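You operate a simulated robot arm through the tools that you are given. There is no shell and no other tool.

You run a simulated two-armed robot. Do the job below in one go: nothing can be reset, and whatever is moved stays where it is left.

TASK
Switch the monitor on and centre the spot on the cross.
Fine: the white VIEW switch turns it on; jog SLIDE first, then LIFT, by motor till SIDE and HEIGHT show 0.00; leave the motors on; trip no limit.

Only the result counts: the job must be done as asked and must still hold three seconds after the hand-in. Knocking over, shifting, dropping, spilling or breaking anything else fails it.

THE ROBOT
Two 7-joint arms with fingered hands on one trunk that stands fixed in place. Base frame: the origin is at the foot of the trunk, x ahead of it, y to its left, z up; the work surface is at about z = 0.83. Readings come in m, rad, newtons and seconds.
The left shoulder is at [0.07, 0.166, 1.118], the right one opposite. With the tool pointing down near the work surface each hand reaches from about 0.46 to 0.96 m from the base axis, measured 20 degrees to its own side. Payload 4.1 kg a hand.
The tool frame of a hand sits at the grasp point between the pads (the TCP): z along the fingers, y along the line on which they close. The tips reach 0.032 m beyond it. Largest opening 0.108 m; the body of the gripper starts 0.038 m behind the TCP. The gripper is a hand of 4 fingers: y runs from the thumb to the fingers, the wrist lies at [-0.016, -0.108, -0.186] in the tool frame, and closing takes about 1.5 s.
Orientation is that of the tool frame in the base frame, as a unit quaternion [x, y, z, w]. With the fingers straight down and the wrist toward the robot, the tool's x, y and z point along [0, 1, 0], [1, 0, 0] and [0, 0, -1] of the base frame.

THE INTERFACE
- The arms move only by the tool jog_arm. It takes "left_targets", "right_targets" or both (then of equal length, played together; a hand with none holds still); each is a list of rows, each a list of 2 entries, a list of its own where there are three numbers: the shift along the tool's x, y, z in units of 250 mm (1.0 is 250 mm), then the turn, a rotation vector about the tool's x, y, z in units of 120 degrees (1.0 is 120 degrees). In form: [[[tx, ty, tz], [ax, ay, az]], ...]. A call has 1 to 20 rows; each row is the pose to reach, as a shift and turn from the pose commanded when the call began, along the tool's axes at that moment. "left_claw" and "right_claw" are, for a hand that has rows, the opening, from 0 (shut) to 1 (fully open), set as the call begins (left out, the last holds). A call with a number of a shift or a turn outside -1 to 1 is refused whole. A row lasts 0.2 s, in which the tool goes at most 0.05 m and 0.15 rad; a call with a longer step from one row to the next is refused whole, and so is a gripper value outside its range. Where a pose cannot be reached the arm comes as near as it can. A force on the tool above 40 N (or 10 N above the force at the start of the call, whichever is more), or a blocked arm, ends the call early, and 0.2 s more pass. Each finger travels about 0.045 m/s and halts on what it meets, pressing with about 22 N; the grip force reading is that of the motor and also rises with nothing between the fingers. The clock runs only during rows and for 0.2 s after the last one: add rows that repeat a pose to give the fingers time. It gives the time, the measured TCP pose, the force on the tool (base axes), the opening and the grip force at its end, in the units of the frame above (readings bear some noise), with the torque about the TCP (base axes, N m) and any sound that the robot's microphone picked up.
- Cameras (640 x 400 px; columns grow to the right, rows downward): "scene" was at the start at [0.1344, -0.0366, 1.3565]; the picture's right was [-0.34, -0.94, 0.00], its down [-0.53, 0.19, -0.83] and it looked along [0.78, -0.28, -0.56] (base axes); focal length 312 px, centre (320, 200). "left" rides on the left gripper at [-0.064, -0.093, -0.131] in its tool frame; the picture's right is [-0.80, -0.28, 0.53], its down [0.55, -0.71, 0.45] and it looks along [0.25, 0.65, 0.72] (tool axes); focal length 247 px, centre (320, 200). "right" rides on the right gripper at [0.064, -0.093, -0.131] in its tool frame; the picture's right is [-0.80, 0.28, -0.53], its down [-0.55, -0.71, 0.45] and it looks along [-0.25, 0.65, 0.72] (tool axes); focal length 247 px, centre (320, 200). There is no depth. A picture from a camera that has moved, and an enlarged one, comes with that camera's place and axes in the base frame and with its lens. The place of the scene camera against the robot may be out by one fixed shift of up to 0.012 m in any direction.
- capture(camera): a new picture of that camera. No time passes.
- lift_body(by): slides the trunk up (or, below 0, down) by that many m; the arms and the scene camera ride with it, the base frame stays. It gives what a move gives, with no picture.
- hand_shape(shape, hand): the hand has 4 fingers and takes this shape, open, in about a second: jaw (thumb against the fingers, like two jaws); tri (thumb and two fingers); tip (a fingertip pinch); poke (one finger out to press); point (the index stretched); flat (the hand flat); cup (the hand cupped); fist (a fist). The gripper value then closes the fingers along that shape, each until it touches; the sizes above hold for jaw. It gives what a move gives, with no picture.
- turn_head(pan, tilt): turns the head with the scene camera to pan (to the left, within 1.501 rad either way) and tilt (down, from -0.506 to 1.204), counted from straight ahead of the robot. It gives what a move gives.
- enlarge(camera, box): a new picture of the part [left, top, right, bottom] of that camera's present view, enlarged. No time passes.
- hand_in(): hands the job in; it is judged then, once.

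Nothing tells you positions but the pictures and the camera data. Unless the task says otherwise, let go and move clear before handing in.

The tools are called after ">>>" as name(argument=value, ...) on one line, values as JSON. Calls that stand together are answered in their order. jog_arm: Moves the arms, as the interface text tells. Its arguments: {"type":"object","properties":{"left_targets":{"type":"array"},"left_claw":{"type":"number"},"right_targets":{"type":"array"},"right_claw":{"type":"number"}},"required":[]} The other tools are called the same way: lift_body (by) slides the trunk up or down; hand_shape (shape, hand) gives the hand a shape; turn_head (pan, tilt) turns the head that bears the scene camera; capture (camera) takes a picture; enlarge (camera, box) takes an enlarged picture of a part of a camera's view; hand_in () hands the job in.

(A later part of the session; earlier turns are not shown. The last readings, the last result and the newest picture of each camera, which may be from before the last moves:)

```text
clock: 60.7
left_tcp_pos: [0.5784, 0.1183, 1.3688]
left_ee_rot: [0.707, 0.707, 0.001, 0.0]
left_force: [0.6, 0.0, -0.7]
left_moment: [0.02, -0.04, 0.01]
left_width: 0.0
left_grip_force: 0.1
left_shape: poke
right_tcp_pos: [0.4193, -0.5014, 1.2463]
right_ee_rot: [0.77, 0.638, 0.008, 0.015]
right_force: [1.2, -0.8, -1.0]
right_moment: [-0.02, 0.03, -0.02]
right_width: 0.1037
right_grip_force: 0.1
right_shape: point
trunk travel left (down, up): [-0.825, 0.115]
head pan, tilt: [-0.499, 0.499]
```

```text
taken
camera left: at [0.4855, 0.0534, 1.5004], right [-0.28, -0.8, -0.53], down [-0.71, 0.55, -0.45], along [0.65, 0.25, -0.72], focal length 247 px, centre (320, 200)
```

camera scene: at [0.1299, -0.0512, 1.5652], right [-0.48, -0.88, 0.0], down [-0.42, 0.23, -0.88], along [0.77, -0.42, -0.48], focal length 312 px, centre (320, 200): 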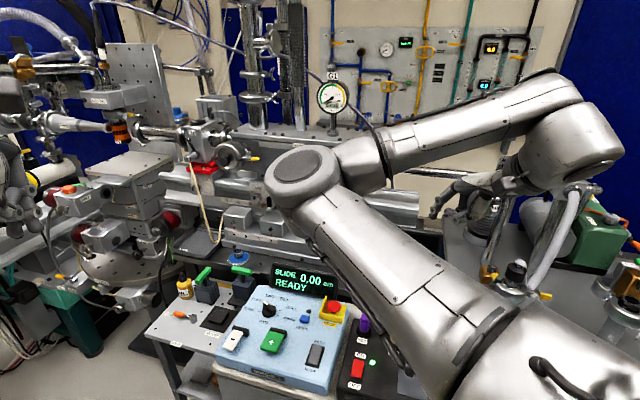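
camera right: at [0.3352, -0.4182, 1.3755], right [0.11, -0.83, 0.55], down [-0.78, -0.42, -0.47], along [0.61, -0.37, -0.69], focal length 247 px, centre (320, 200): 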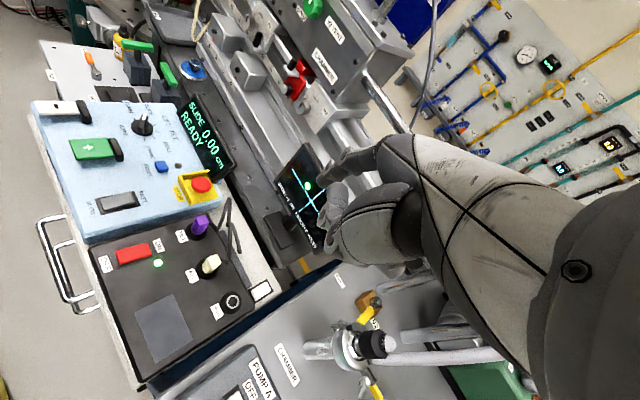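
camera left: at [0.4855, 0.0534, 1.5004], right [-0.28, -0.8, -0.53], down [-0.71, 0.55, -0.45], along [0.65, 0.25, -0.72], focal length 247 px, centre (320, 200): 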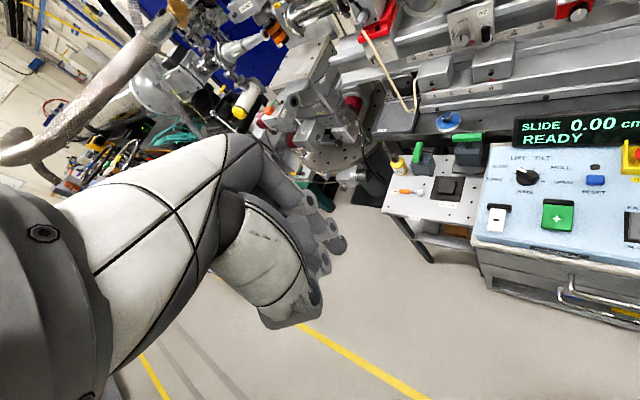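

The right-hand camera can watch both display and monitor if I turn that hand clockwise about 28°. I'll do that, and bring the left hand (poke shape) round toward the green "+" paddle, staying high.

>>> jog_arm(right_targets=[[[0, 0, 0], [0, 0, 0.059]], [[0, 0, 0], [0, 0, 0.118]], [[0, 0, 0], [0, 0, 0.177]], [[0, 0, 0], [0, 0, 0.2375]], [[0, 0, 0], [0, 0, 0.2375]]], left_targets=[[[-0.12, 0.024, 0.096], [0, 0, 0.05]], [[-0.24, 0.048, 0.192], [0, 0, 0.1]], [[-0.36, 0.072, 0.288], [0, 0, 0.15]], [[-0.48, 0.096, 0.384], [0, 0, 0.2]], [[-0.6, 0.12, 0.48], [0, 0, 0.25]]])

>>> capture(camera="scene")

>>> capture(camera="right")

>>> capture(camera="left")

```text
clock: 61.9
left_tcp_pos: [0.6105, -0.0332, 1.2463]
left_ee_rot: [0.866, 0.499, 0.0, -0.001]
left_force: [0.1, 0.3, 0.0]
left_moment: [0.02, -0.03, 0.0]
left_width: 0.0001
left_grip_force: 0.1
left_shape: poke
right_tcp_pos: [0.4213, -0.4989, 1.2464]
right_ee_rot: [0.903, 0.429, 0.011, 0.012]
right_force: [-0.4, 0.0, 0.5]
right_moment: [0.0, -0.01, 0.05]
right_width: 0.1038
right_grip_force: 0.1
right_shape: point
trunk travel left (down, up): [-0.825, 0.115]
head pan, tilt: [-0.499, 0.499]
```

```text
taken
camera scene: at [0.1326, -0.0517, 1.5651], right [-0.48, -0.88, 0.0], down [-0.42, 0.23, -0.88], along [0.77, -0.42, -0.48], focal length 312 px, centre (320, 200)
```

scene: 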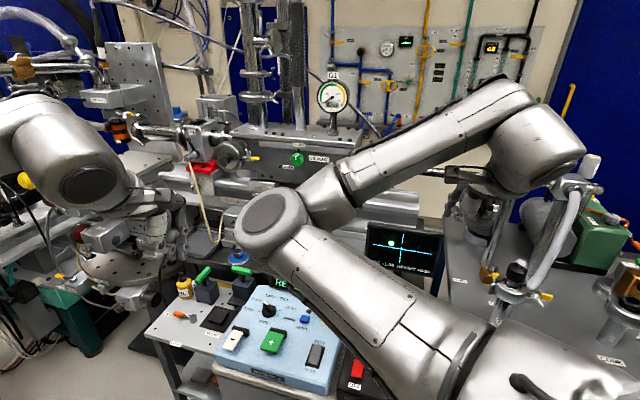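

```text
taken
camera right: at [0.3858, -0.3898, 1.3762], right [-0.3, -0.79, 0.53], down [-0.88, 0.01, -0.47], along [0.37, -0.61, -0.7], focal length 247 px, centre (320, 200)
```

right: 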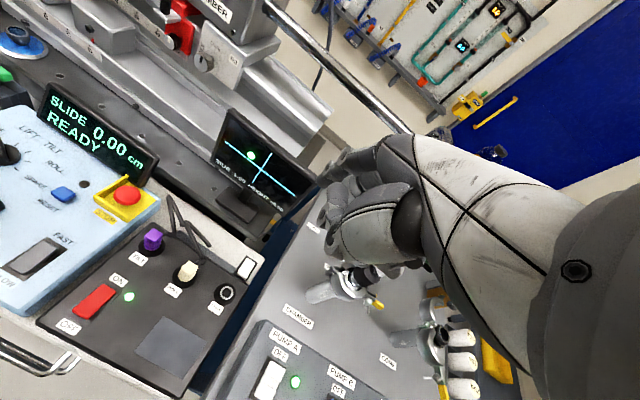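

```text
taken
camera left: at [0.4982, -0.0426, 1.3786], right [-0.64, -0.55, -0.53], down [-0.34, 0.83, -0.45], along [0.69, -0.11, -0.72], focal length 247 px, centre (320, 200)
```

left: 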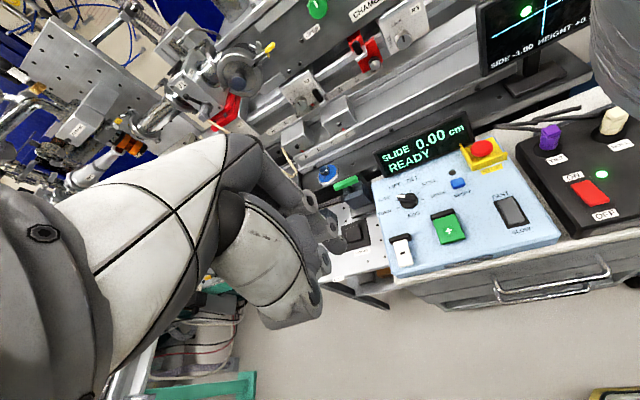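

Both display and monitor are readable now. I'll check the left fingertip's shape before lowering it onto the "+" paddle at about (0.654, -0.193).

>>> enlarge(camera="left", box=[240, 170, 380, 340])

>>> enlarge(camera="scene", box=[110, 180, 210, 270])

>>> enlarge(camera="left", box=[360, 130, 560, 290])

```text
2.35 times, centred on (310, 255) of left
camera zoom: at [0.4982, -0.0426, 1.3786], right [-0.64, -0.55, -0.53], down [-0.34, 0.83, -0.45], along [0.69, -0.11, -0.72], focal length 581 px, centre (344, 71)
```

zoom: 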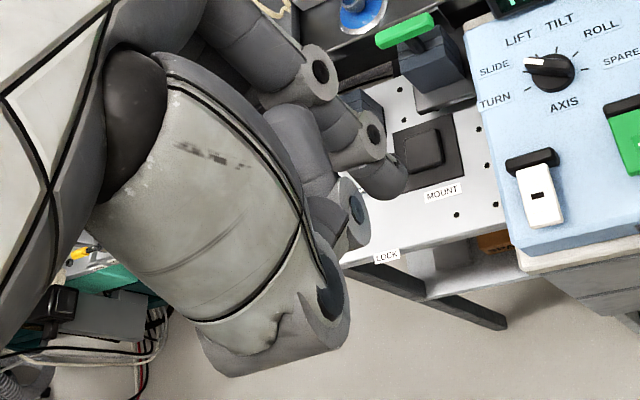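

```text
4.44 times, centred on (160, 225) of scene
camera zoom: at [0.1326, -0.0517, 1.5651], right [-0.48, -0.88, 0.0], down [-0.42, 0.23, -0.88], along [0.77, -0.42, -0.48], focal length 1389 px, centre (1031, 89)
```

zoom: 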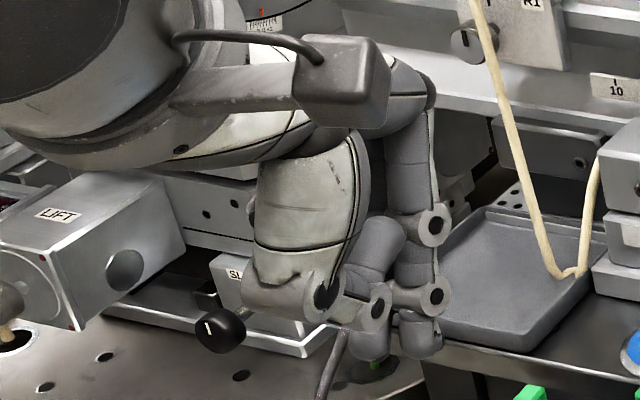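

```text
2.50 times, centred on (460, 210) of left
camera zoom: at [0.4982, -0.0426, 1.3786], right [-0.64, -0.55, -0.53], down [-0.34, 0.83, -0.45], along [0.69, -0.11, -0.72], focal length 617 px, centre (-30, 175)
```

zoom: 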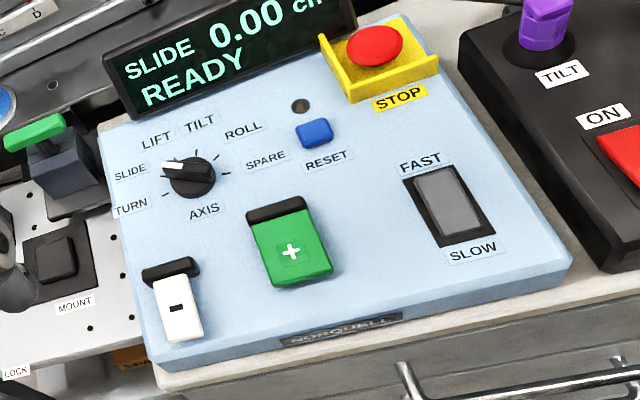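

>>> jog_arm(left_targets=[[[-0.07, 0.07, 0.12], [0, 0, 0]], [[-0.14, 0.141, 0.24], [0, 0, 0]], [[-0.21, 0.2115, 0.36], [0, 0, 0]], [[-0.28, 0.282, 0.48], [0, 0, 0]], [[-0.35, 0.3525, 0.6], [0, 0, 0]], [[-0.42, 0.423, 0.72], [0, 0, 0]]])

>>> capture(camera="scene")

>>> capture(camera="left")

>>> capture(camera="right")

```text
clock: 63.3
left_tcp_pos: [0.6503, -0.1771, 1.0669]
left_ee_rot: [0.866, 0.5, 0.001, 0.0]
left_force: [-0.9, -0.4, -0.2]
left_moment: [-0.01, 0.0, -0.02]
left_width: 0.0001
left_grip_force: 0.1
left_shape: poke
right_tcp_pos: [0.4207, -0.4979, 1.2478]
right_ee_rot: [0.903, 0.429, 0.011, 0.013]
right_force: [-0.3, 0.0, -0.8]
right_moment: [0.03, -0.01, -0.01]
right_width: 0.1036
right_grip_force: 0.0
right_shape: point
trunk travel left (down, up): [-0.825, 0.115]
head pan, tilt: [-0.499, 0.499]
```

```text
taken
camera scene: at [0.1317, -0.0512, 1.5652], right [-0.48, -0.88, 0.0], down [-0.42, 0.23, -0.88], along [0.77, -0.42, -0.48], focal length 312 px, centre (320, 200)
```

scene: 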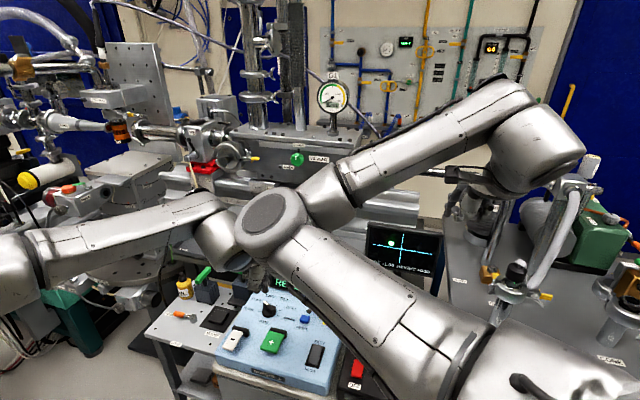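

```text
taken
camera left: at [0.537, -0.1866, 1.1994], right [-0.64, -0.55, -0.53], down [-0.34, 0.83, -0.45], along [0.69, -0.11, -0.72], focal length 247 px, centre (320, 200)
```

left: 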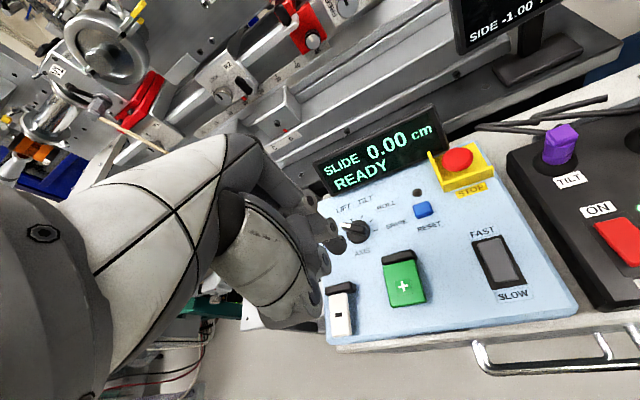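

```text
taken
camera right: at [0.385, -0.3894, 1.3765], right [-0.3, -0.79, 0.53], down [-0.88, 0.01, -0.47], along [0.37, -0.61, -0.7], focal length 247 px, centre (320, 200)
```

right: 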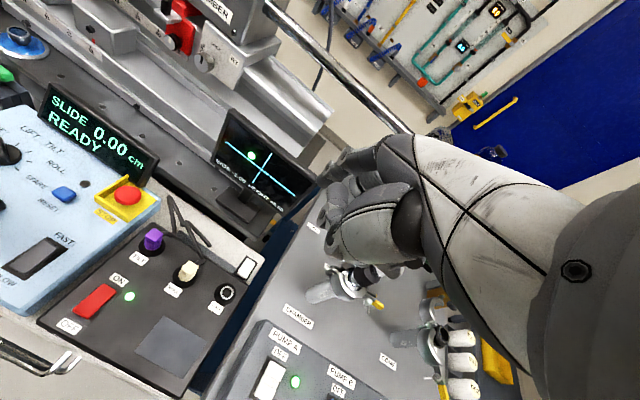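

>>> jog_arm(left_targets=[[[0, 0, 0.18], [0, 0, 0]], [[0, 0, 0.36], [0, 0, 0]], [[0, 0, 0.54], [0, 0, 0]]])

>>> capture(camera="scene")

>>> capture(camera="left")

>>> enlarge(camera="left", box=[260, 180, 460, 340])

```text
clock: 64.1
left_tcp_pos: [0.6486, -0.176, 0.932]
left_ee_rot: [0.866, 0.5, 0.0, -0.001]
left_force: [0.1, 0.0, -0.6]
left_moment: [-0.01, 0.0, -0.01]
left_width: 0.0001
left_grip_force: 0.0
left_shape: poke
right_tcp_pos: [0.4208, -0.499, 1.2464]
right_ee_rot: [0.903, 0.429, 0.009, 0.013]
right_force: [0.1, 0.0, 0.7]
right_moment: [-0.01, 0.03, -0.02]
right_width: 0.1039
right_grip_force: 0.0
right_shape: point
trunk travel left (down, up): [-0.825, 0.115]
head pan, tilt: [-0.499, 0.499]
```

```text
taken
camera scene: at [0.1317, -0.0497, 1.5653], right [-0.48, -0.88, 0.0], down [-0.42, 0.23, -0.88], along [0.77, -0.42, -0.48], focal length 312 px, centre (320, 200)
```

scene: 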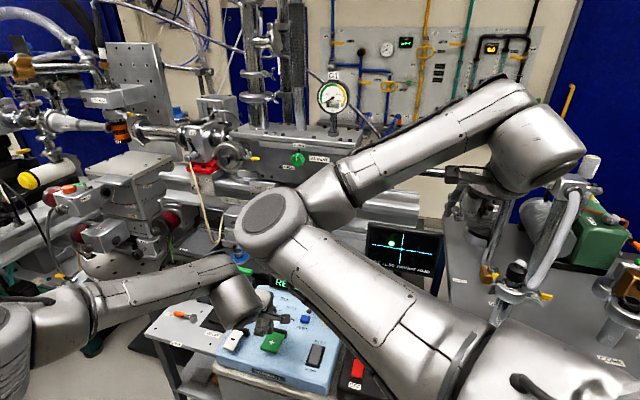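

```text
taken
camera left: at [0.5363, -0.1848, 1.0639], right [-0.64, -0.55, -0.53], down [-0.34, 0.83, -0.45], along [0.69, -0.11, -0.72], focal length 247 px, centre (320, 200)
```

left: 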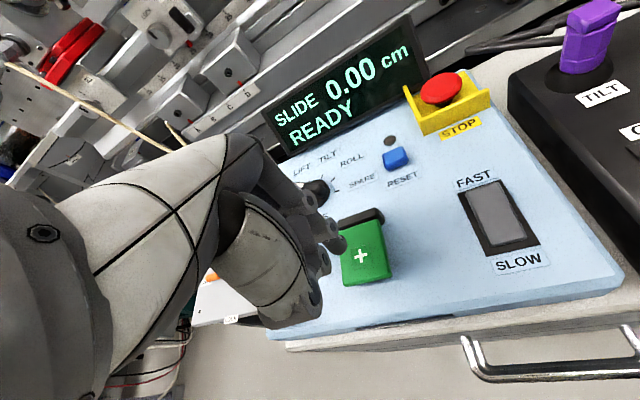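

```text
2.50 times, centred on (360, 260) of left
camera zoom: at [0.5363, -0.1848, 1.0639], right [-0.64, -0.55, -0.53], down [-0.34, 0.83, -0.45], along [0.69, -0.11, -0.72], focal length 617 px, centre (220, 50)
```

zoom: 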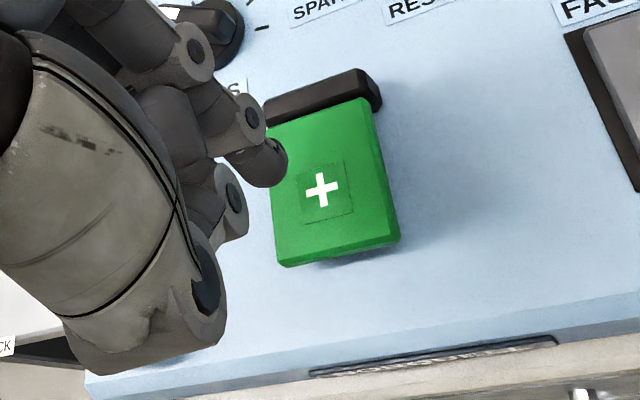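

>>> jog_arm(left_targets=[[[0, 0, 0.08], [0, 0, 0]], [[0, 0, 0.14], [0, 0, 0]]])

>>> enlarge(camera="left", box=[260, 180, 460, 340])

>>> enlarge(camera="scene", box=[210, 280, 310, 380])

>>> enlarge(camera="right", box=[30, 70, 330, 230])

```text
clock: 64.7
left_tcp_pos: [0.6492, -0.1748, 0.8959]
left_ee_rot: [0.866, 0.5, 0.0, 0.0]
left_force: [0.6, -0.3, -1.0]
left_moment: [-0.02, 0.01, -0.04]
left_width: 0.0
left_grip_force: 0.1
left_shape: poke
right_tcp_pos: [0.4206, -0.4991, 1.2471]
right_ee_rot: [0.903, 0.429, 0.01, 0.014]
right_force: [0.6, 0.3, 0.2]
right_moment: [-0.02, 0.02, -0.04]
right_width: 0.1038
right_grip_force: 0.1
right_shape: point
trunk travel left (down, up): [-0.825, 0.115]
head pan, tilt: [-0.499, 0.499]
```

```text
2.50 times, centred on (360, 260) of left
camera zoom: at [0.5366, -0.1848, 1.0293], right [-0.64, -0.55, -0.53], down [-0.34, 0.83, -0.45], along [0.69, -0.11, -0.72], focal length 617 px, centre (220, 50)
```

zoom: 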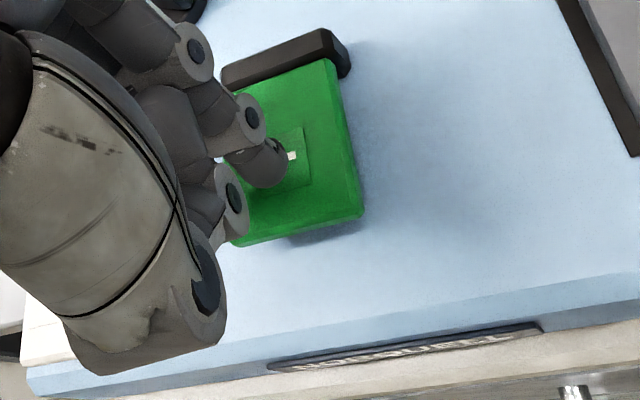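

```text
4.00 times, centred on (260, 330) of scene
camera zoom: at [0.1317, -0.0499, 1.5652], right [-0.48, -0.88, 0.0], down [-0.42, 0.23, -0.88], along [0.77, -0.42, -0.48], focal length 1250 px, centre (560, -320)
```

zoom: 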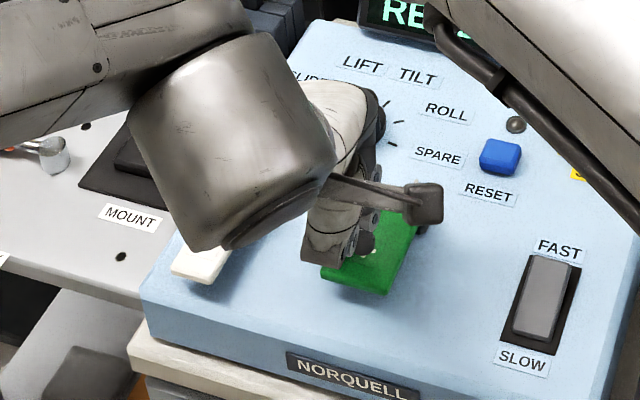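

```text
2.13 times, centred on (180, 150) of right
camera zoom: at [0.3849, -0.3883, 1.3769], right [-0.3, -0.79, 0.54], down [-0.88, 0.01, -0.47], along [0.37, -0.61, -0.7], focal length 527 px, centre (619, 307)
```

zoom: 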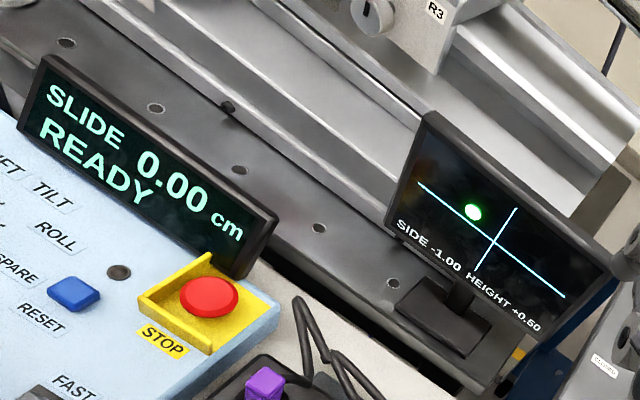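

The tip is poised over the paddle. I'll make a first short tap, 12 mm down and straight back, and read the result.

>>> jog_arm(left_targets=[[[0, 0, 0.048], [0, 0, 0]], [[0, 0, 0], [0, 0, 0]]])

>>> enlarge(camera="right", box=[30, 70, 330, 230])

```text
clock: 65.3
left_tcp_pos: [0.6486, -0.1742, 0.8967]
left_ee_rot: [0.866, 0.5, 0.0, 0.0]
left_force: [-0.6, -0.2, -0.3]
left_moment: [-0.01, 0.03, 0.0]
left_width: 0.0
left_grip_force: 0.1
left_shape: poke
right_tcp_pos: [0.4209, -0.4975, 1.2475]
right_ee_rot: [0.903, 0.429, 0.011, 0.013]
right_force: [0.6, -0.2, -0.3]
right_moment: [0.0, -0.02, 0.01]
right_width: 0.1038
right_grip_force: 0.1
right_shape: point
trunk travel left (down, up): [-0.825, 0.115]
head pan, tilt: [-0.499, 0.499]
```

```text
2.13 times, centred on (180, 150) of right
camera zoom: at [0.3843, -0.3881, 1.3771], right [-0.3, -0.79, 0.54], down [-0.88, 0.01, -0.48], along [0.37, -0.61, -0.7], focal length 527 px, centre (619, 307)
```

zoom: 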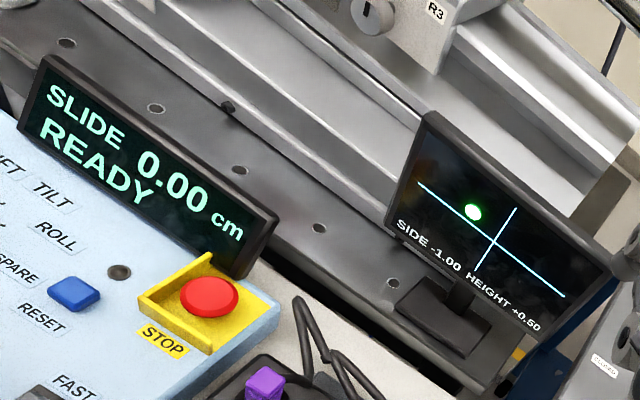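

>>> jog_arm(left_targets=[[[0, 0, 0.072], [0, 0, 0]], [[0, 0, 0], [0, 0, 0]]])

>>> enlarge(camera="right", box=[30, 70, 330, 230])

```text
clock: 65.9
left_tcp_pos: [0.648, -0.1747, 0.898]
left_ee_rot: [0.866, 0.5, 0.0, 0.0]
left_force: [-0.2, 0.3, -0.2]
left_moment: [0.0, 0.02, 0.01]
left_width: 0.0
left_grip_force: 0.1
left_shape: poke
right_tcp_pos: [0.4201, -0.498, 1.2475]
right_ee_rot: [0.903, 0.429, 0.01, 0.013]
right_force: [0.1, 0.5, -0.5]
right_moment: [-0.05, -0.02, 0.01]
right_width: 0.1039
right_grip_force: 0.1
right_shape: point
trunk travel left (down, up): [-0.825, 0.115]
head pan, tilt: [-0.499, 0.499]
```

```text
2.13 times, centred on (180, 150) of right
camera zoom: at [0.3841, -0.388, 1.3772], right [-0.3, -0.79, 0.54], down [-0.88, 0.01, -0.48], along [0.37, -0.61, -0.7], focal length 527 px, centre (619, 307)
```

zoom: 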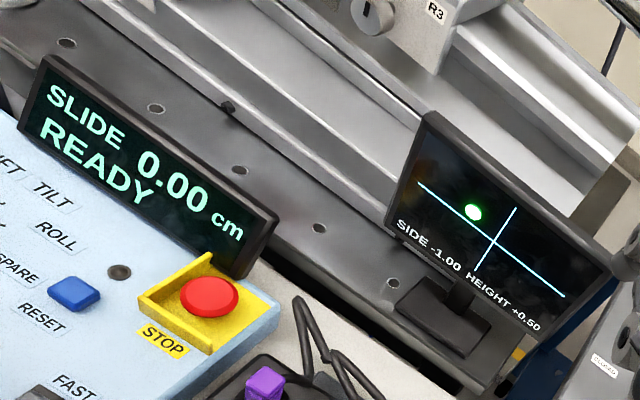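

>>> jog_arm(left_targets=[[[0, 0, 0.048], [0, 0, 0]]])

>>> enlarge(camera="left", box=[260, 180, 460, 340])

>>> enlarge(camera="right", box=[30, 70, 330, 230])

```text
clock: 66.3
left_tcp_pos: [0.6487, -0.1742, 0.8853]
left_ee_rot: [0.866, 0.5, 0.0, 0.0]
left_force: [-0.5, 1.0, 1.4]
left_moment: [0.0, 0.01, -0.01]
left_width: 0.0001
left_grip_force: 0.1
left_shape: poke
right_tcp_pos: [0.4211, -0.4983, 1.2483]
right_ee_rot: [0.903, 0.429, 0.01, 0.014]
right_force: [-0.2, -0.5, -0.8]
right_moment: [-0.02, 0.01, -0.01]
right_width: 0.1036
right_grip_force: 0.1
right_shape: point
trunk travel left (down, up): [-0.825, 0.115]
head pan, tilt: [-0.499, 0.499]
```

```text
2.50 times, centred on (360, 260) of left
camera zoom: at [0.5361, -0.1846, 1.0178], right [-0.64, -0.55, -0.53], down [-0.34, 0.83, -0.45], along [0.69, -0.11, -0.72], focal length 617 px, centre (220, 50)
```

zoom: 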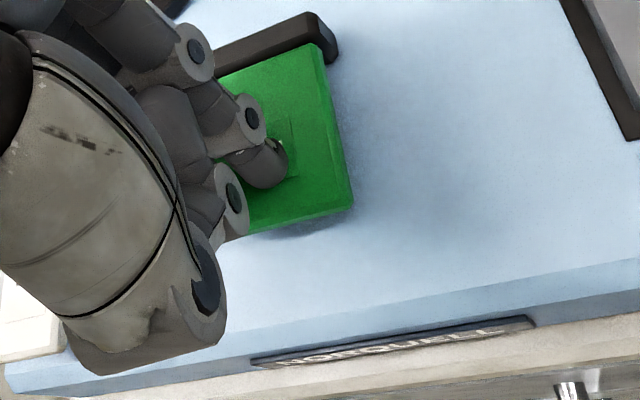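

```text
2.13 times, centred on (180, 150) of right
camera zoom: at [0.3847, -0.3884, 1.3769], right [-0.3, -0.79, 0.54], down [-0.88, 0.01, -0.48], along [0.37, -0.61, -0.7], focal length 527 px, centre (619, 307)
```

zoom: 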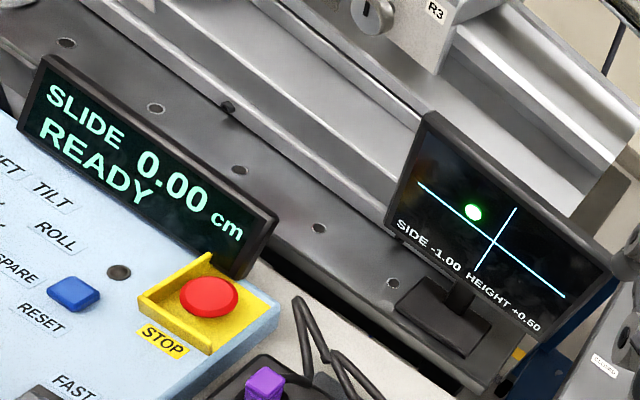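

>>> jog_arm(left_targets=[[[0, 0, 0.032], [0, 0, 0]], [[0, 0, 0], [0, 0, 0]]])

>>> enlarge(camera="right", box=[30, 70, 330, 230])

```text
clock: 66.9
left_tcp_pos: [0.6484, -0.1746, 0.8851]
left_ee_rot: [0.866, 0.501, 0.0, 0.0]
left_force: [1.0, -0.2, 1.3]
left_moment: [-0.05, -0.02, 0.0]
left_width: 0.0
left_grip_force: 0.0
left_shape: poke
right_tcp_pos: [0.4187, -0.4975, 1.2478]
right_ee_rot: [0.903, 0.43, 0.01, 0.014]
right_force: [0.0, 0.2, 0.4]
right_moment: [0.01, 0.0, 0.01]
right_width: 0.1037
right_grip_force: 0.0
right_shape: point
trunk travel left (down, up): [-0.825, 0.115]
head pan, tilt: [-0.499, 0.499]
```

```text
2.13 times, centred on (180, 150) of right
camera zoom: at [0.3842, -0.3882, 1.3771], right [-0.3, -0.79, 0.54], down [-0.88, 0.01, -0.48], along [0.37, -0.61, -0.7], focal length 527 px, centre (619, 307)
```

zoom: 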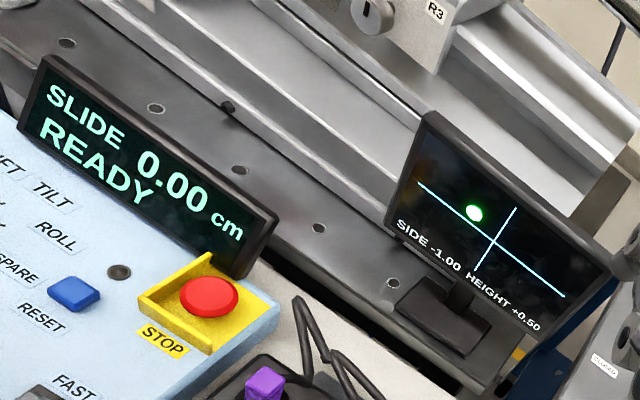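

>>> jog_arm(left_targets=[[[0, 0, 0.052], [0, 0, 0]], [[0, 0, 0], [0, 0, 0]]])

>>> enlarge(camera="right", box=[30, 70, 330, 230])

```text
clock: 67.5
left_tcp_pos: [0.6476, -0.1742, 0.8839]
left_ee_rot: [0.866, 0.5, -0.001, 0.0]
left_force: [-1.2, 0.2, 2.2]
left_moment: [-0.01, 0.02, -0.02]
left_width: 0.0
left_grip_force: 0.1
left_shape: poke
right_tcp_pos: [0.4201, -0.4984, 1.2464]
right_ee_rot: [0.903, 0.429, 0.01, 0.013]
right_force: [0.4, 0.1, 0.7]
right_moment: [-0.01, 0.01, -0.03]
right_width: 0.1035
right_grip_force: 0.1
right_shape: point
trunk travel left (down, up): [-0.825, 0.115]
head pan, tilt: [-0.499, 0.499]
```

```text
2.13 times, centred on (180, 150) of right
camera zoom: at [0.3852, -0.3881, 1.3766], right [-0.3, -0.79, 0.54], down [-0.88, 0.01, -0.47], along [0.37, -0.61, -0.7], focal length 527 px, centre (619, 307)
```

zoom: 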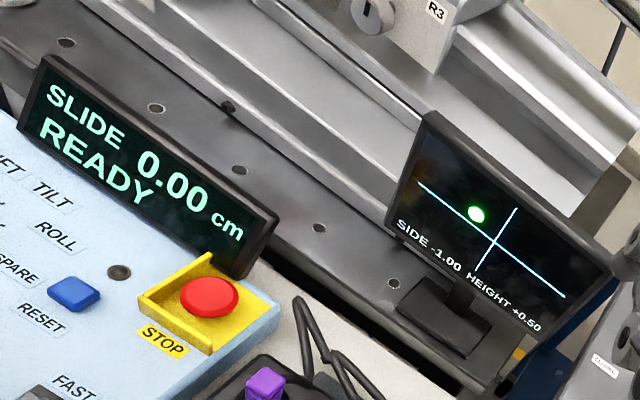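

>>> enlarge(camera="right", box=[210, 110, 310, 210])

>>> enlarge(camera="right", box=[40, 80, 170, 190])

>>> enlarge(camera="scene", box=[360, 215, 450, 285])

```text
4.00 times, centred on (260, 160) of right
camera zoom: at [0.3852, -0.3881, 1.3766], right [-0.3, -0.79, 0.54], down [-0.88, 0.01, -0.47], along [0.37, -0.61, -0.7], focal length 988 px, centre (560, 360)
```

zoom: 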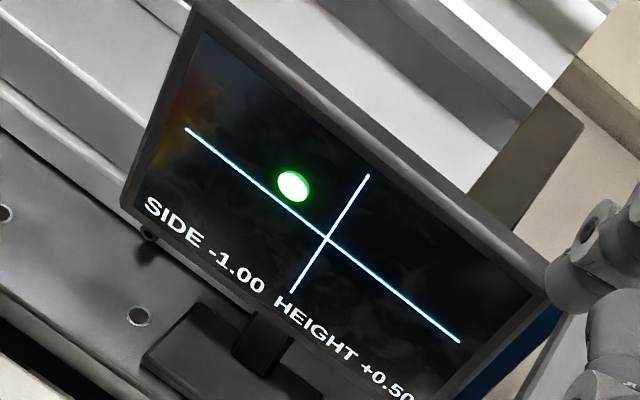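

```text
3.64 times, centred on (105, 135) of right
camera zoom: at [0.3852, -0.3881, 1.3766], right [-0.3, -0.79, 0.54], down [-0.88, 0.01, -0.47], along [0.37, -0.61, -0.7], focal length 898 px, centre (1102, 436)
```

zoom: 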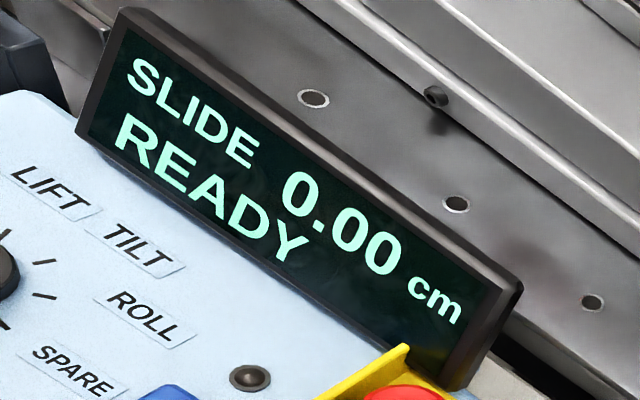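

```text
5.71 times, centred on (405, 250) of scene
camera zoom: at [0.132, -0.0497, 1.565], right [-0.48, -0.88, 0.0], down [-0.42, 0.23, -0.88], along [0.77, -0.42, -0.48], focal length 1786 px, centre (-166, -86)
```

zoom: 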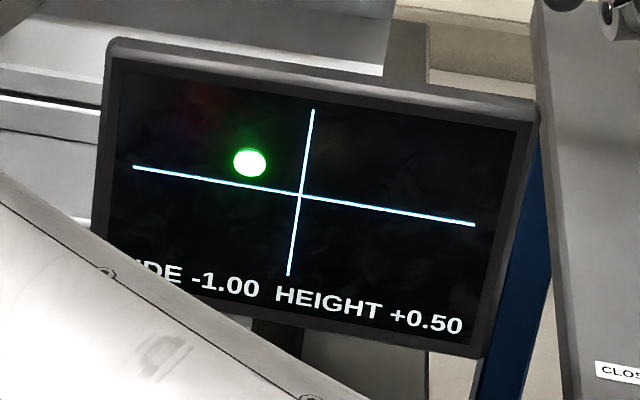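

The spot has in fact crept toward the cross, though the figures have not refreshed. I'll lift the finger clear and let a little time pass to see the settled readings.

>>> jog_arm(left_targets=[[[0, 0, -0.04], [0, 0, 0]], [[0, 0, -0.04], [0, 0, 0]], [[0, 0, -0.04], [0, 0, 0]], [[0, 0, -0.04], [0, 0, 0]]])

>>> enlarge(camera="right", box=[210, 110, 310, 210])

>>> enlarge(camera="right", box=[40, 80, 170, 190])

>>> enlarge(camera="scene", box=[360, 215, 450, 285])

```text
clock: 68.5
left_tcp_pos: [0.6484, -0.1745, 0.8956]
left_ee_rot: [0.866, 0.5, 0.001, 0.0]
left_force: [-0.3, 0.2, -0.7]
left_moment: [-0.02, -0.01, -0.03]
left_width: 0.0002
left_grip_force: 0.1
left_shape: poke
right_tcp_pos: [0.4203, -0.4987, 1.2486]
right_ee_rot: [0.903, 0.429, 0.01, 0.013]
right_force: [-0.6, -1.4, 0.0]
right_moment: [0.02, -0.02, -0.01]
right_width: 0.1036
right_grip_force: 0.0
right_shape: point
trunk travel left (down, up): [-0.825, 0.115]
head pan, tilt: [-0.499, 0.499]
```

```text
4.00 times, centred on (260, 160) of right
camera zoom: at [0.3844, -0.3881, 1.3771], right [-0.3, -0.79, 0.54], down [-0.88, 0.01, -0.48], along [0.37, -0.61, -0.7], focal length 988 px, centre (560, 360)
```

zoom: 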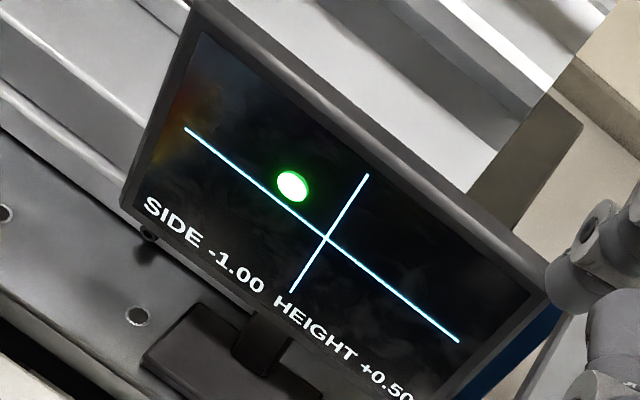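

```text
3.64 times, centred on (105, 135) of right
camera zoom: at [0.3844, -0.3881, 1.3771], right [-0.3, -0.79, 0.54], down [-0.88, 0.01, -0.48], along [0.37, -0.61, -0.7], focal length 898 px, centre (1102, 436)
```

zoom: 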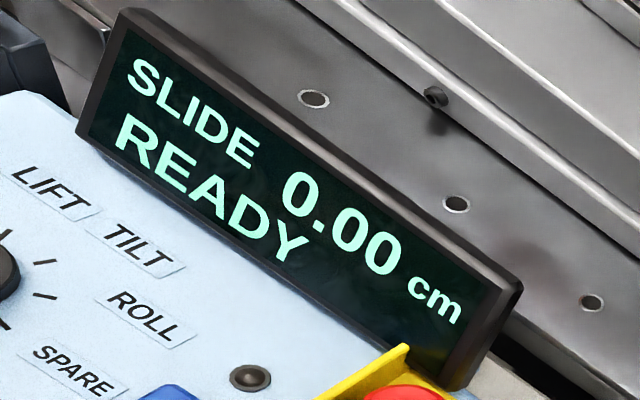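

```text
5.71 times, centred on (405, 250) of scene
camera zoom: at [0.1311, -0.0497, 1.5653], right [-0.48, -0.88, 0.0], down [-0.42, 0.23, -0.88], along [0.77, -0.42, -0.48], focal length 1786 px, centre (-166, -86)
```

zoom: 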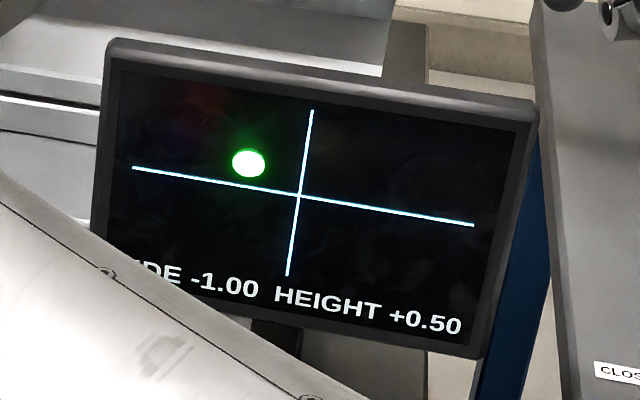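

The "+" paddle moves the spot the right way (about 0.1 so far). I'll make a longer press, about 0.6 s, to learn the speed and see the readings update.

>>> jog_arm(left_targets=[[[0, 0, 0.096], [0, 0, 0]], [[0, 0, 0.096], [0, 0, 0]], [[0, 0, 0.096], [0, 0, 0]], [[0, 0, 0], [0, 0, 0]], [[0, 0, 0], [0, 0, 0]]])

>>> enlarge(camera="right", box=[210, 110, 310, 210])

>>> enlarge(camera="right", box=[40, 80, 170, 190])

>>> enlarge(camera="scene", box=[360, 215, 450, 285])

```text
clock: 69.7
left_tcp_pos: [0.6467, -0.1745, 0.8956]
left_ee_rot: [0.866, 0.5, 0.0, 0.0]
left_force: [-0.4, 0.8, 0.3]
left_moment: [0.0, -0.01, 0.04]
left_width: 0.0
left_grip_force: 0.1
left_shape: poke
right_tcp_pos: [0.4191, -0.4988, 1.2478]
right_ee_rot: [0.903, 0.43, 0.012, 0.015]
right_force: [0.2, -0.6, 0.4]
right_moment: [0.0, 0.04, 0.0]
right_width: 0.1039
right_grip_force: 0.2
right_shape: point
trunk travel left (down, up): [-0.825, 0.115]
head pan, tilt: [-0.499, 0.499]
```

```text
4.00 times, centred on (260, 160) of right
camera zoom: at [0.3834, -0.3878, 1.3773], right [-0.3, -0.79, 0.54], down [-0.88, 0.01, -0.48], along [0.37, -0.61, -0.7], focal length 988 px, centre (560, 360)
```

zoom: 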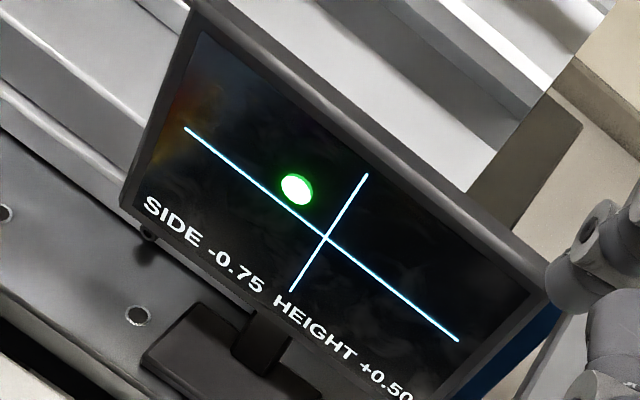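

```text
3.64 times, centred on (105, 135) of right
camera zoom: at [0.3834, -0.3878, 1.3773], right [-0.3, -0.79, 0.54], down [-0.88, 0.01, -0.48], along [0.37, -0.61, -0.7], focal length 898 px, centre (1102, 436)
```

zoom: 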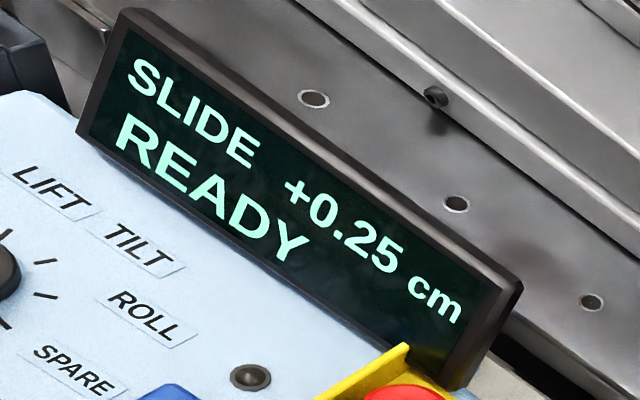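

```text
5.71 times, centred on (405, 250) of scene
camera zoom: at [0.13, -0.0493, 1.5652], right [-0.48, -0.88, 0.0], down [-0.42, 0.23, -0.88], along [0.77, -0.42, -0.48], focal length 1786 px, centre (-166, -86)
```

zoom: 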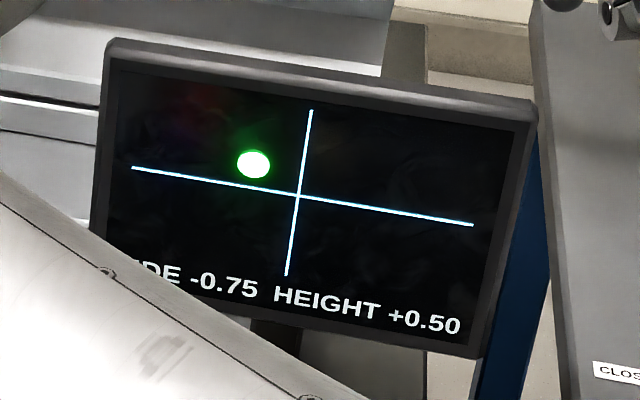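

The readout steps in 0.25s: SLIDE +0.25 cm, SIDE -0.75, and the spot itself sits near -0.8. Slow speed is roughly 0.2 per second, so I'll hold the paddle about 2 s and measure again.

>>> jog_arm(left_targets=[[[0, 0, 0.096], [0, 0, 0]], [[0, 0, 0.096], [0, 0, 0]], [[0, 0, 0.096], [0, 0, 0]], [[0, 0, 0.096], [0, 0, 0]], [[0, 0, 0.096], [0, 0, 0]], [[0, 0, 0.096], [0, 0, 0]], [[0, 0, 0.096], [0, 0, 0]], [[0, 0, 0.096], [0, 0, 0]], [[0, 0, 0.096], [0, 0, 0]], [[0, 0, 0.096], [0, 0, 0]], [[0, 0, 0], [0, 0, 0]], [[0, 0, 0], [0, 0, 0]]])

>>> enlarge(camera="right", box=[210, 110, 310, 210])

>>> enlarge(camera="right", box=[40, 80, 170, 190])

>>> enlarge(camera="scene", box=[360, 215, 450, 285])

```text
clock: 70.9
left_tcp_pos: [0.6486, -0.1757, 0.8771]
left_ee_rot: [0.866, 0.5, 0.001, 0.004]
left_force: [-7.6, 3.9, 23.2]
left_moment: [0.03, 0.3, -0.03]
left_width: 0.0003
left_grip_force: 0.1
left_shape: poke
right_tcp_pos: [0.4177, -0.4972, 1.2485]
right_ee_rot: [0.903, 0.429, 0.012, 0.013]
right_force: [0.6, 0.3, 0.4]
right_moment: [0.01, -0.02, -0.02]
right_width: 0.1035
right_grip_force: 0.0
right_shape: point
trunk travel left (down, up): [-0.825, 0.115]
head pan, tilt: [-0.499, 0.499]
stopped in row 6 (left hand): the force on the tool passed its limit at 41 N (the readings are from after the stop); the commanded pose is now the measured one
```

```text
4.00 times, centred on (260, 160) of right
camera zoom: at [0.3819, -0.3873, 1.3777], right [-0.3, -0.79, 0.54], down [-0.88, 0.01, -0.48], along [0.37, -0.61, -0.7], focal length 988 px, centre (560, 360)
```

zoom: 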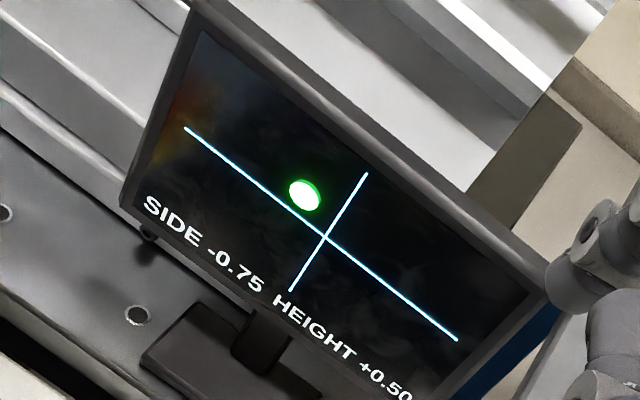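

```text
3.64 times, centred on (105, 135) of right
camera zoom: at [0.3819, -0.3873, 1.3777], right [-0.3, -0.79, 0.54], down [-0.88, 0.01, -0.48], along [0.37, -0.61, -0.7], focal length 898 px, centre (1102, 436)
```

zoom: 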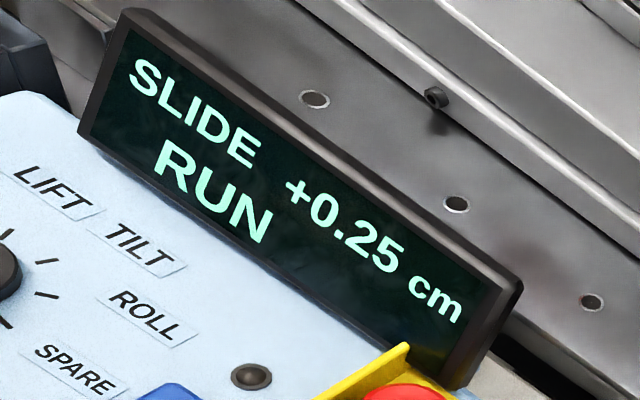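

```text
5.71 times, centred on (405, 250) of scene
camera zoom: at [0.1284, -0.0487, 1.5652], right [-0.48, -0.88, 0.0], down [-0.42, 0.23, -0.88], along [0.77, -0.42, -0.48], focal length 1786 px, centre (-166, -86)
```

zoom: 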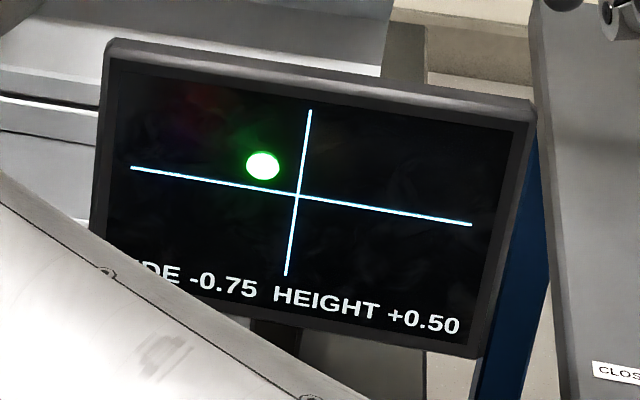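

The paddle bottoms out at about tool height 0.877 and the display shows RUN, at roughly 0.17 per second; the spot is near -0.64. I'll hold a bit more lightly for 2 s and then release.

>>> jog_arm(left_targets=[[[0, 0, -0.012], [0, 0, 0]], [[0, 0, -0.012], [0, 0, 0]], [[0, 0, -0.012], [0, 0, 0]], [[0, 0, -0.012], [0, 0, 0]], [[0, 0, -0.012], [0, 0, 0]], [[0, 0, -0.012], [0, 0, 0]], [[0, 0, -0.012], [0, 0, 0]], [[0, 0, -0.012], [0, 0, 0]], [[0, 0, -0.08], [0, 0, 0]], [[0, 0, -0.08], [0, 0, 0]]])

>>> enlarge(camera="right", box=[210, 110, 310, 210])

>>> enlarge(camera="right", box=[40, 80, 170, 190])

>>> enlarge(camera="scene", box=[360, 215, 450, 285])

```text
clock: 73.1
left_tcp_pos: [0.6486, -0.1752, 0.8931]
left_ee_rot: [0.866, 0.501, 0.0, 0.001]
left_force: [0.7, -0.6, 1.1]
left_moment: [-0.01, 0.04, 0.0]
left_width: 0.0001
left_grip_force: 0.0
left_shape: poke
right_tcp_pos: [0.4202, -0.4978, 1.2475]
right_ee_rot: [0.903, 0.429, 0.011, 0.013]
right_force: [-0.1, -0.2, 0.7]
right_moment: [0.01, 0.02, 0.0]
right_width: 0.1037
right_grip_force: 0.0
right_shape: point
trunk travel left (down, up): [-0.825, 0.115]
head pan, tilt: [-0.499, 0.499]
```

```text
4.00 times, centred on (260, 160) of right
camera zoom: at [0.3841, -0.3881, 1.3772], right [-0.3, -0.79, 0.54], down [-0.88, 0.01, -0.48], along [0.37, -0.61, -0.7], focal length 988 px, centre (560, 360)
```

zoom: 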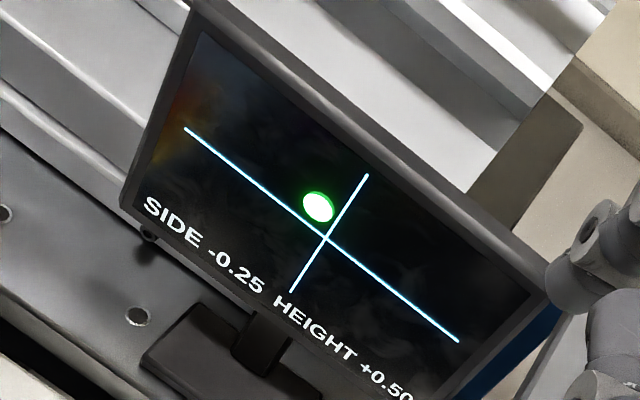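

```text
3.64 times, centred on (105, 135) of right
camera zoom: at [0.3841, -0.3881, 1.3772], right [-0.3, -0.79, 0.54], down [-0.88, 0.01, -0.48], along [0.37, -0.61, -0.7], focal length 898 px, centre (1102, 436)
```

zoom: 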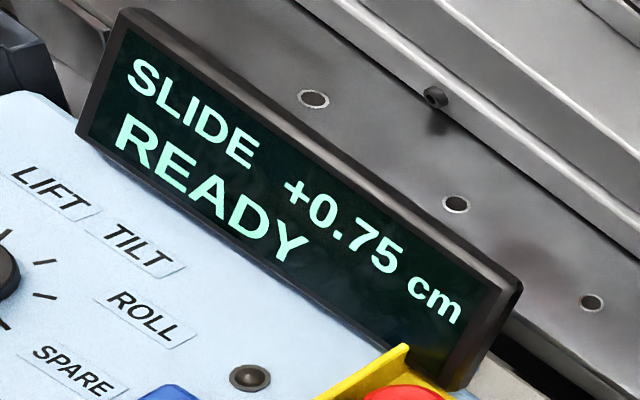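

```text
5.71 times, centred on (405, 250) of scene
camera zoom: at [0.1308, -0.0496, 1.5652], right [-0.48, -0.88, 0.0], down [-0.42, 0.23, -0.88], along [0.77, -0.42, -0.48], focal length 1786 px, centre (-166, -86)
```

zoom: 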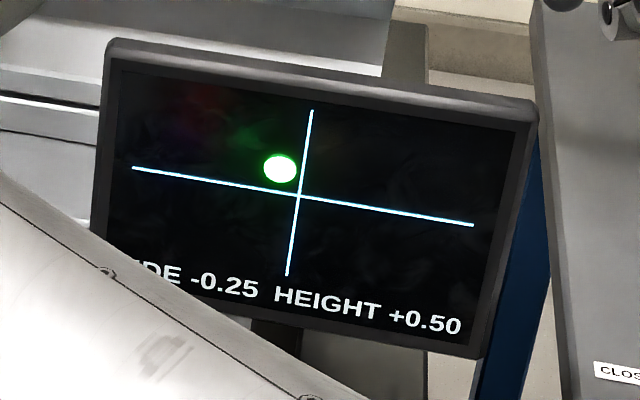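

SIDE now shows -0.25 with the spot near -0.37. I'll press about 1.6 s more and then trim with short taps.

>>> jog_arm(left_targets=[[[0, 0, 0.068], [0, 0, 0]], [[0, 0, 0.068], [0, 0, 0]], [[0, 0, 0.068], [0, 0, 0]], [[0, 0, 0.068], [0, 0, 0]], [[0, 0, 0.068], [0, 0, 0]], [[0, 0, 0.068], [0, 0, 0]], [[0, 0, 0.068], [0, 0, 0]], [[0, 0, 0.068], [0, 0, 0]], [[0, 0, 0], [0, 0, 0]], [[0, 0, 0], [0, 0, 0]]])

>>> enlarge(camera="right", box=[210, 110, 310, 210])

>>> enlarge(camera="right", box=[40, 80, 170, 190])

>>> enlarge(camera="scene", box=[360, 215, 450, 285])

```text
clock: 75.3
left_tcp_pos: [0.6473, -0.1744, 0.8925]
left_ee_rot: [0.866, 0.5, 0.0, 0.001]
left_force: [0.6, 0.5, -0.2]
left_moment: [-0.02, 0.06, 0.02]
left_width: 0.0
left_grip_force: 0.0
left_shape: poke
right_tcp_pos: [0.4192, -0.4978, 1.2491]
right_ee_rot: [0.903, 0.429, 0.01, 0.013]
right_force: [-0.2, 0.2, 1.0]
right_moment: [0.02, 0.01, -0.01]
right_width: 0.1035
right_grip_force: 0.0
right_shape: point
trunk travel left (down, up): [-0.825, 0.115]
head pan, tilt: [-0.499, 0.499]
```

```text
4.00 times, centred on (260, 160) of right
camera zoom: at [0.384, -0.388, 1.3771], right [-0.3, -0.79, 0.54], down [-0.88, 0.01, -0.48], along [0.37, -0.61, -0.7], focal length 988 px, centre (560, 360)
```

zoom: 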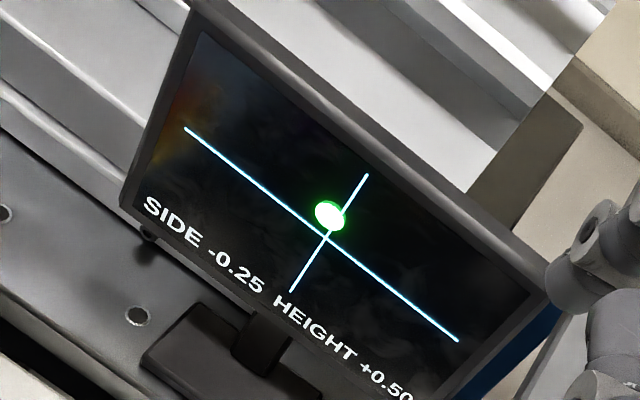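

```text
3.64 times, centred on (105, 135) of right
camera zoom: at [0.384, -0.388, 1.3771], right [-0.3, -0.79, 0.54], down [-0.88, 0.01, -0.48], along [0.37, -0.61, -0.7], focal length 898 px, centre (1102, 436)
```

zoom: 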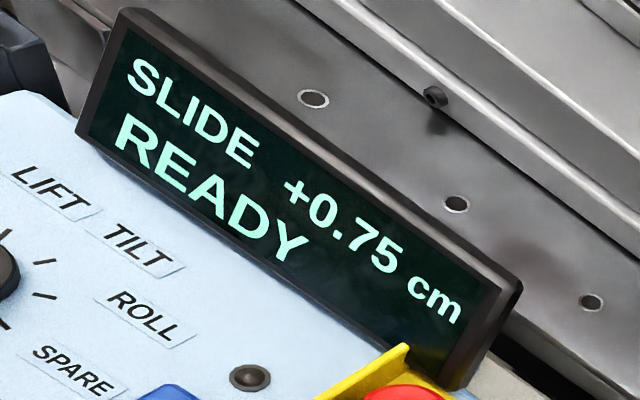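

```text
5.71 times, centred on (405, 250) of scene
camera zoom: at [0.1307, -0.0495, 1.5652], right [-0.48, -0.88, 0.0], down [-0.42, 0.23, -0.88], along [0.77, -0.42, -0.48], focal length 1786 px, centre (-166, -86)
```

zoom: 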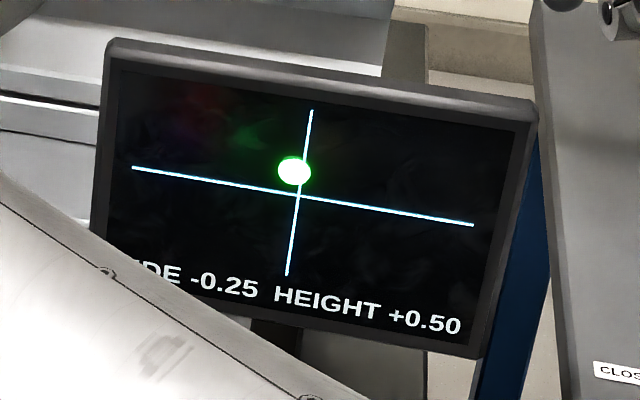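

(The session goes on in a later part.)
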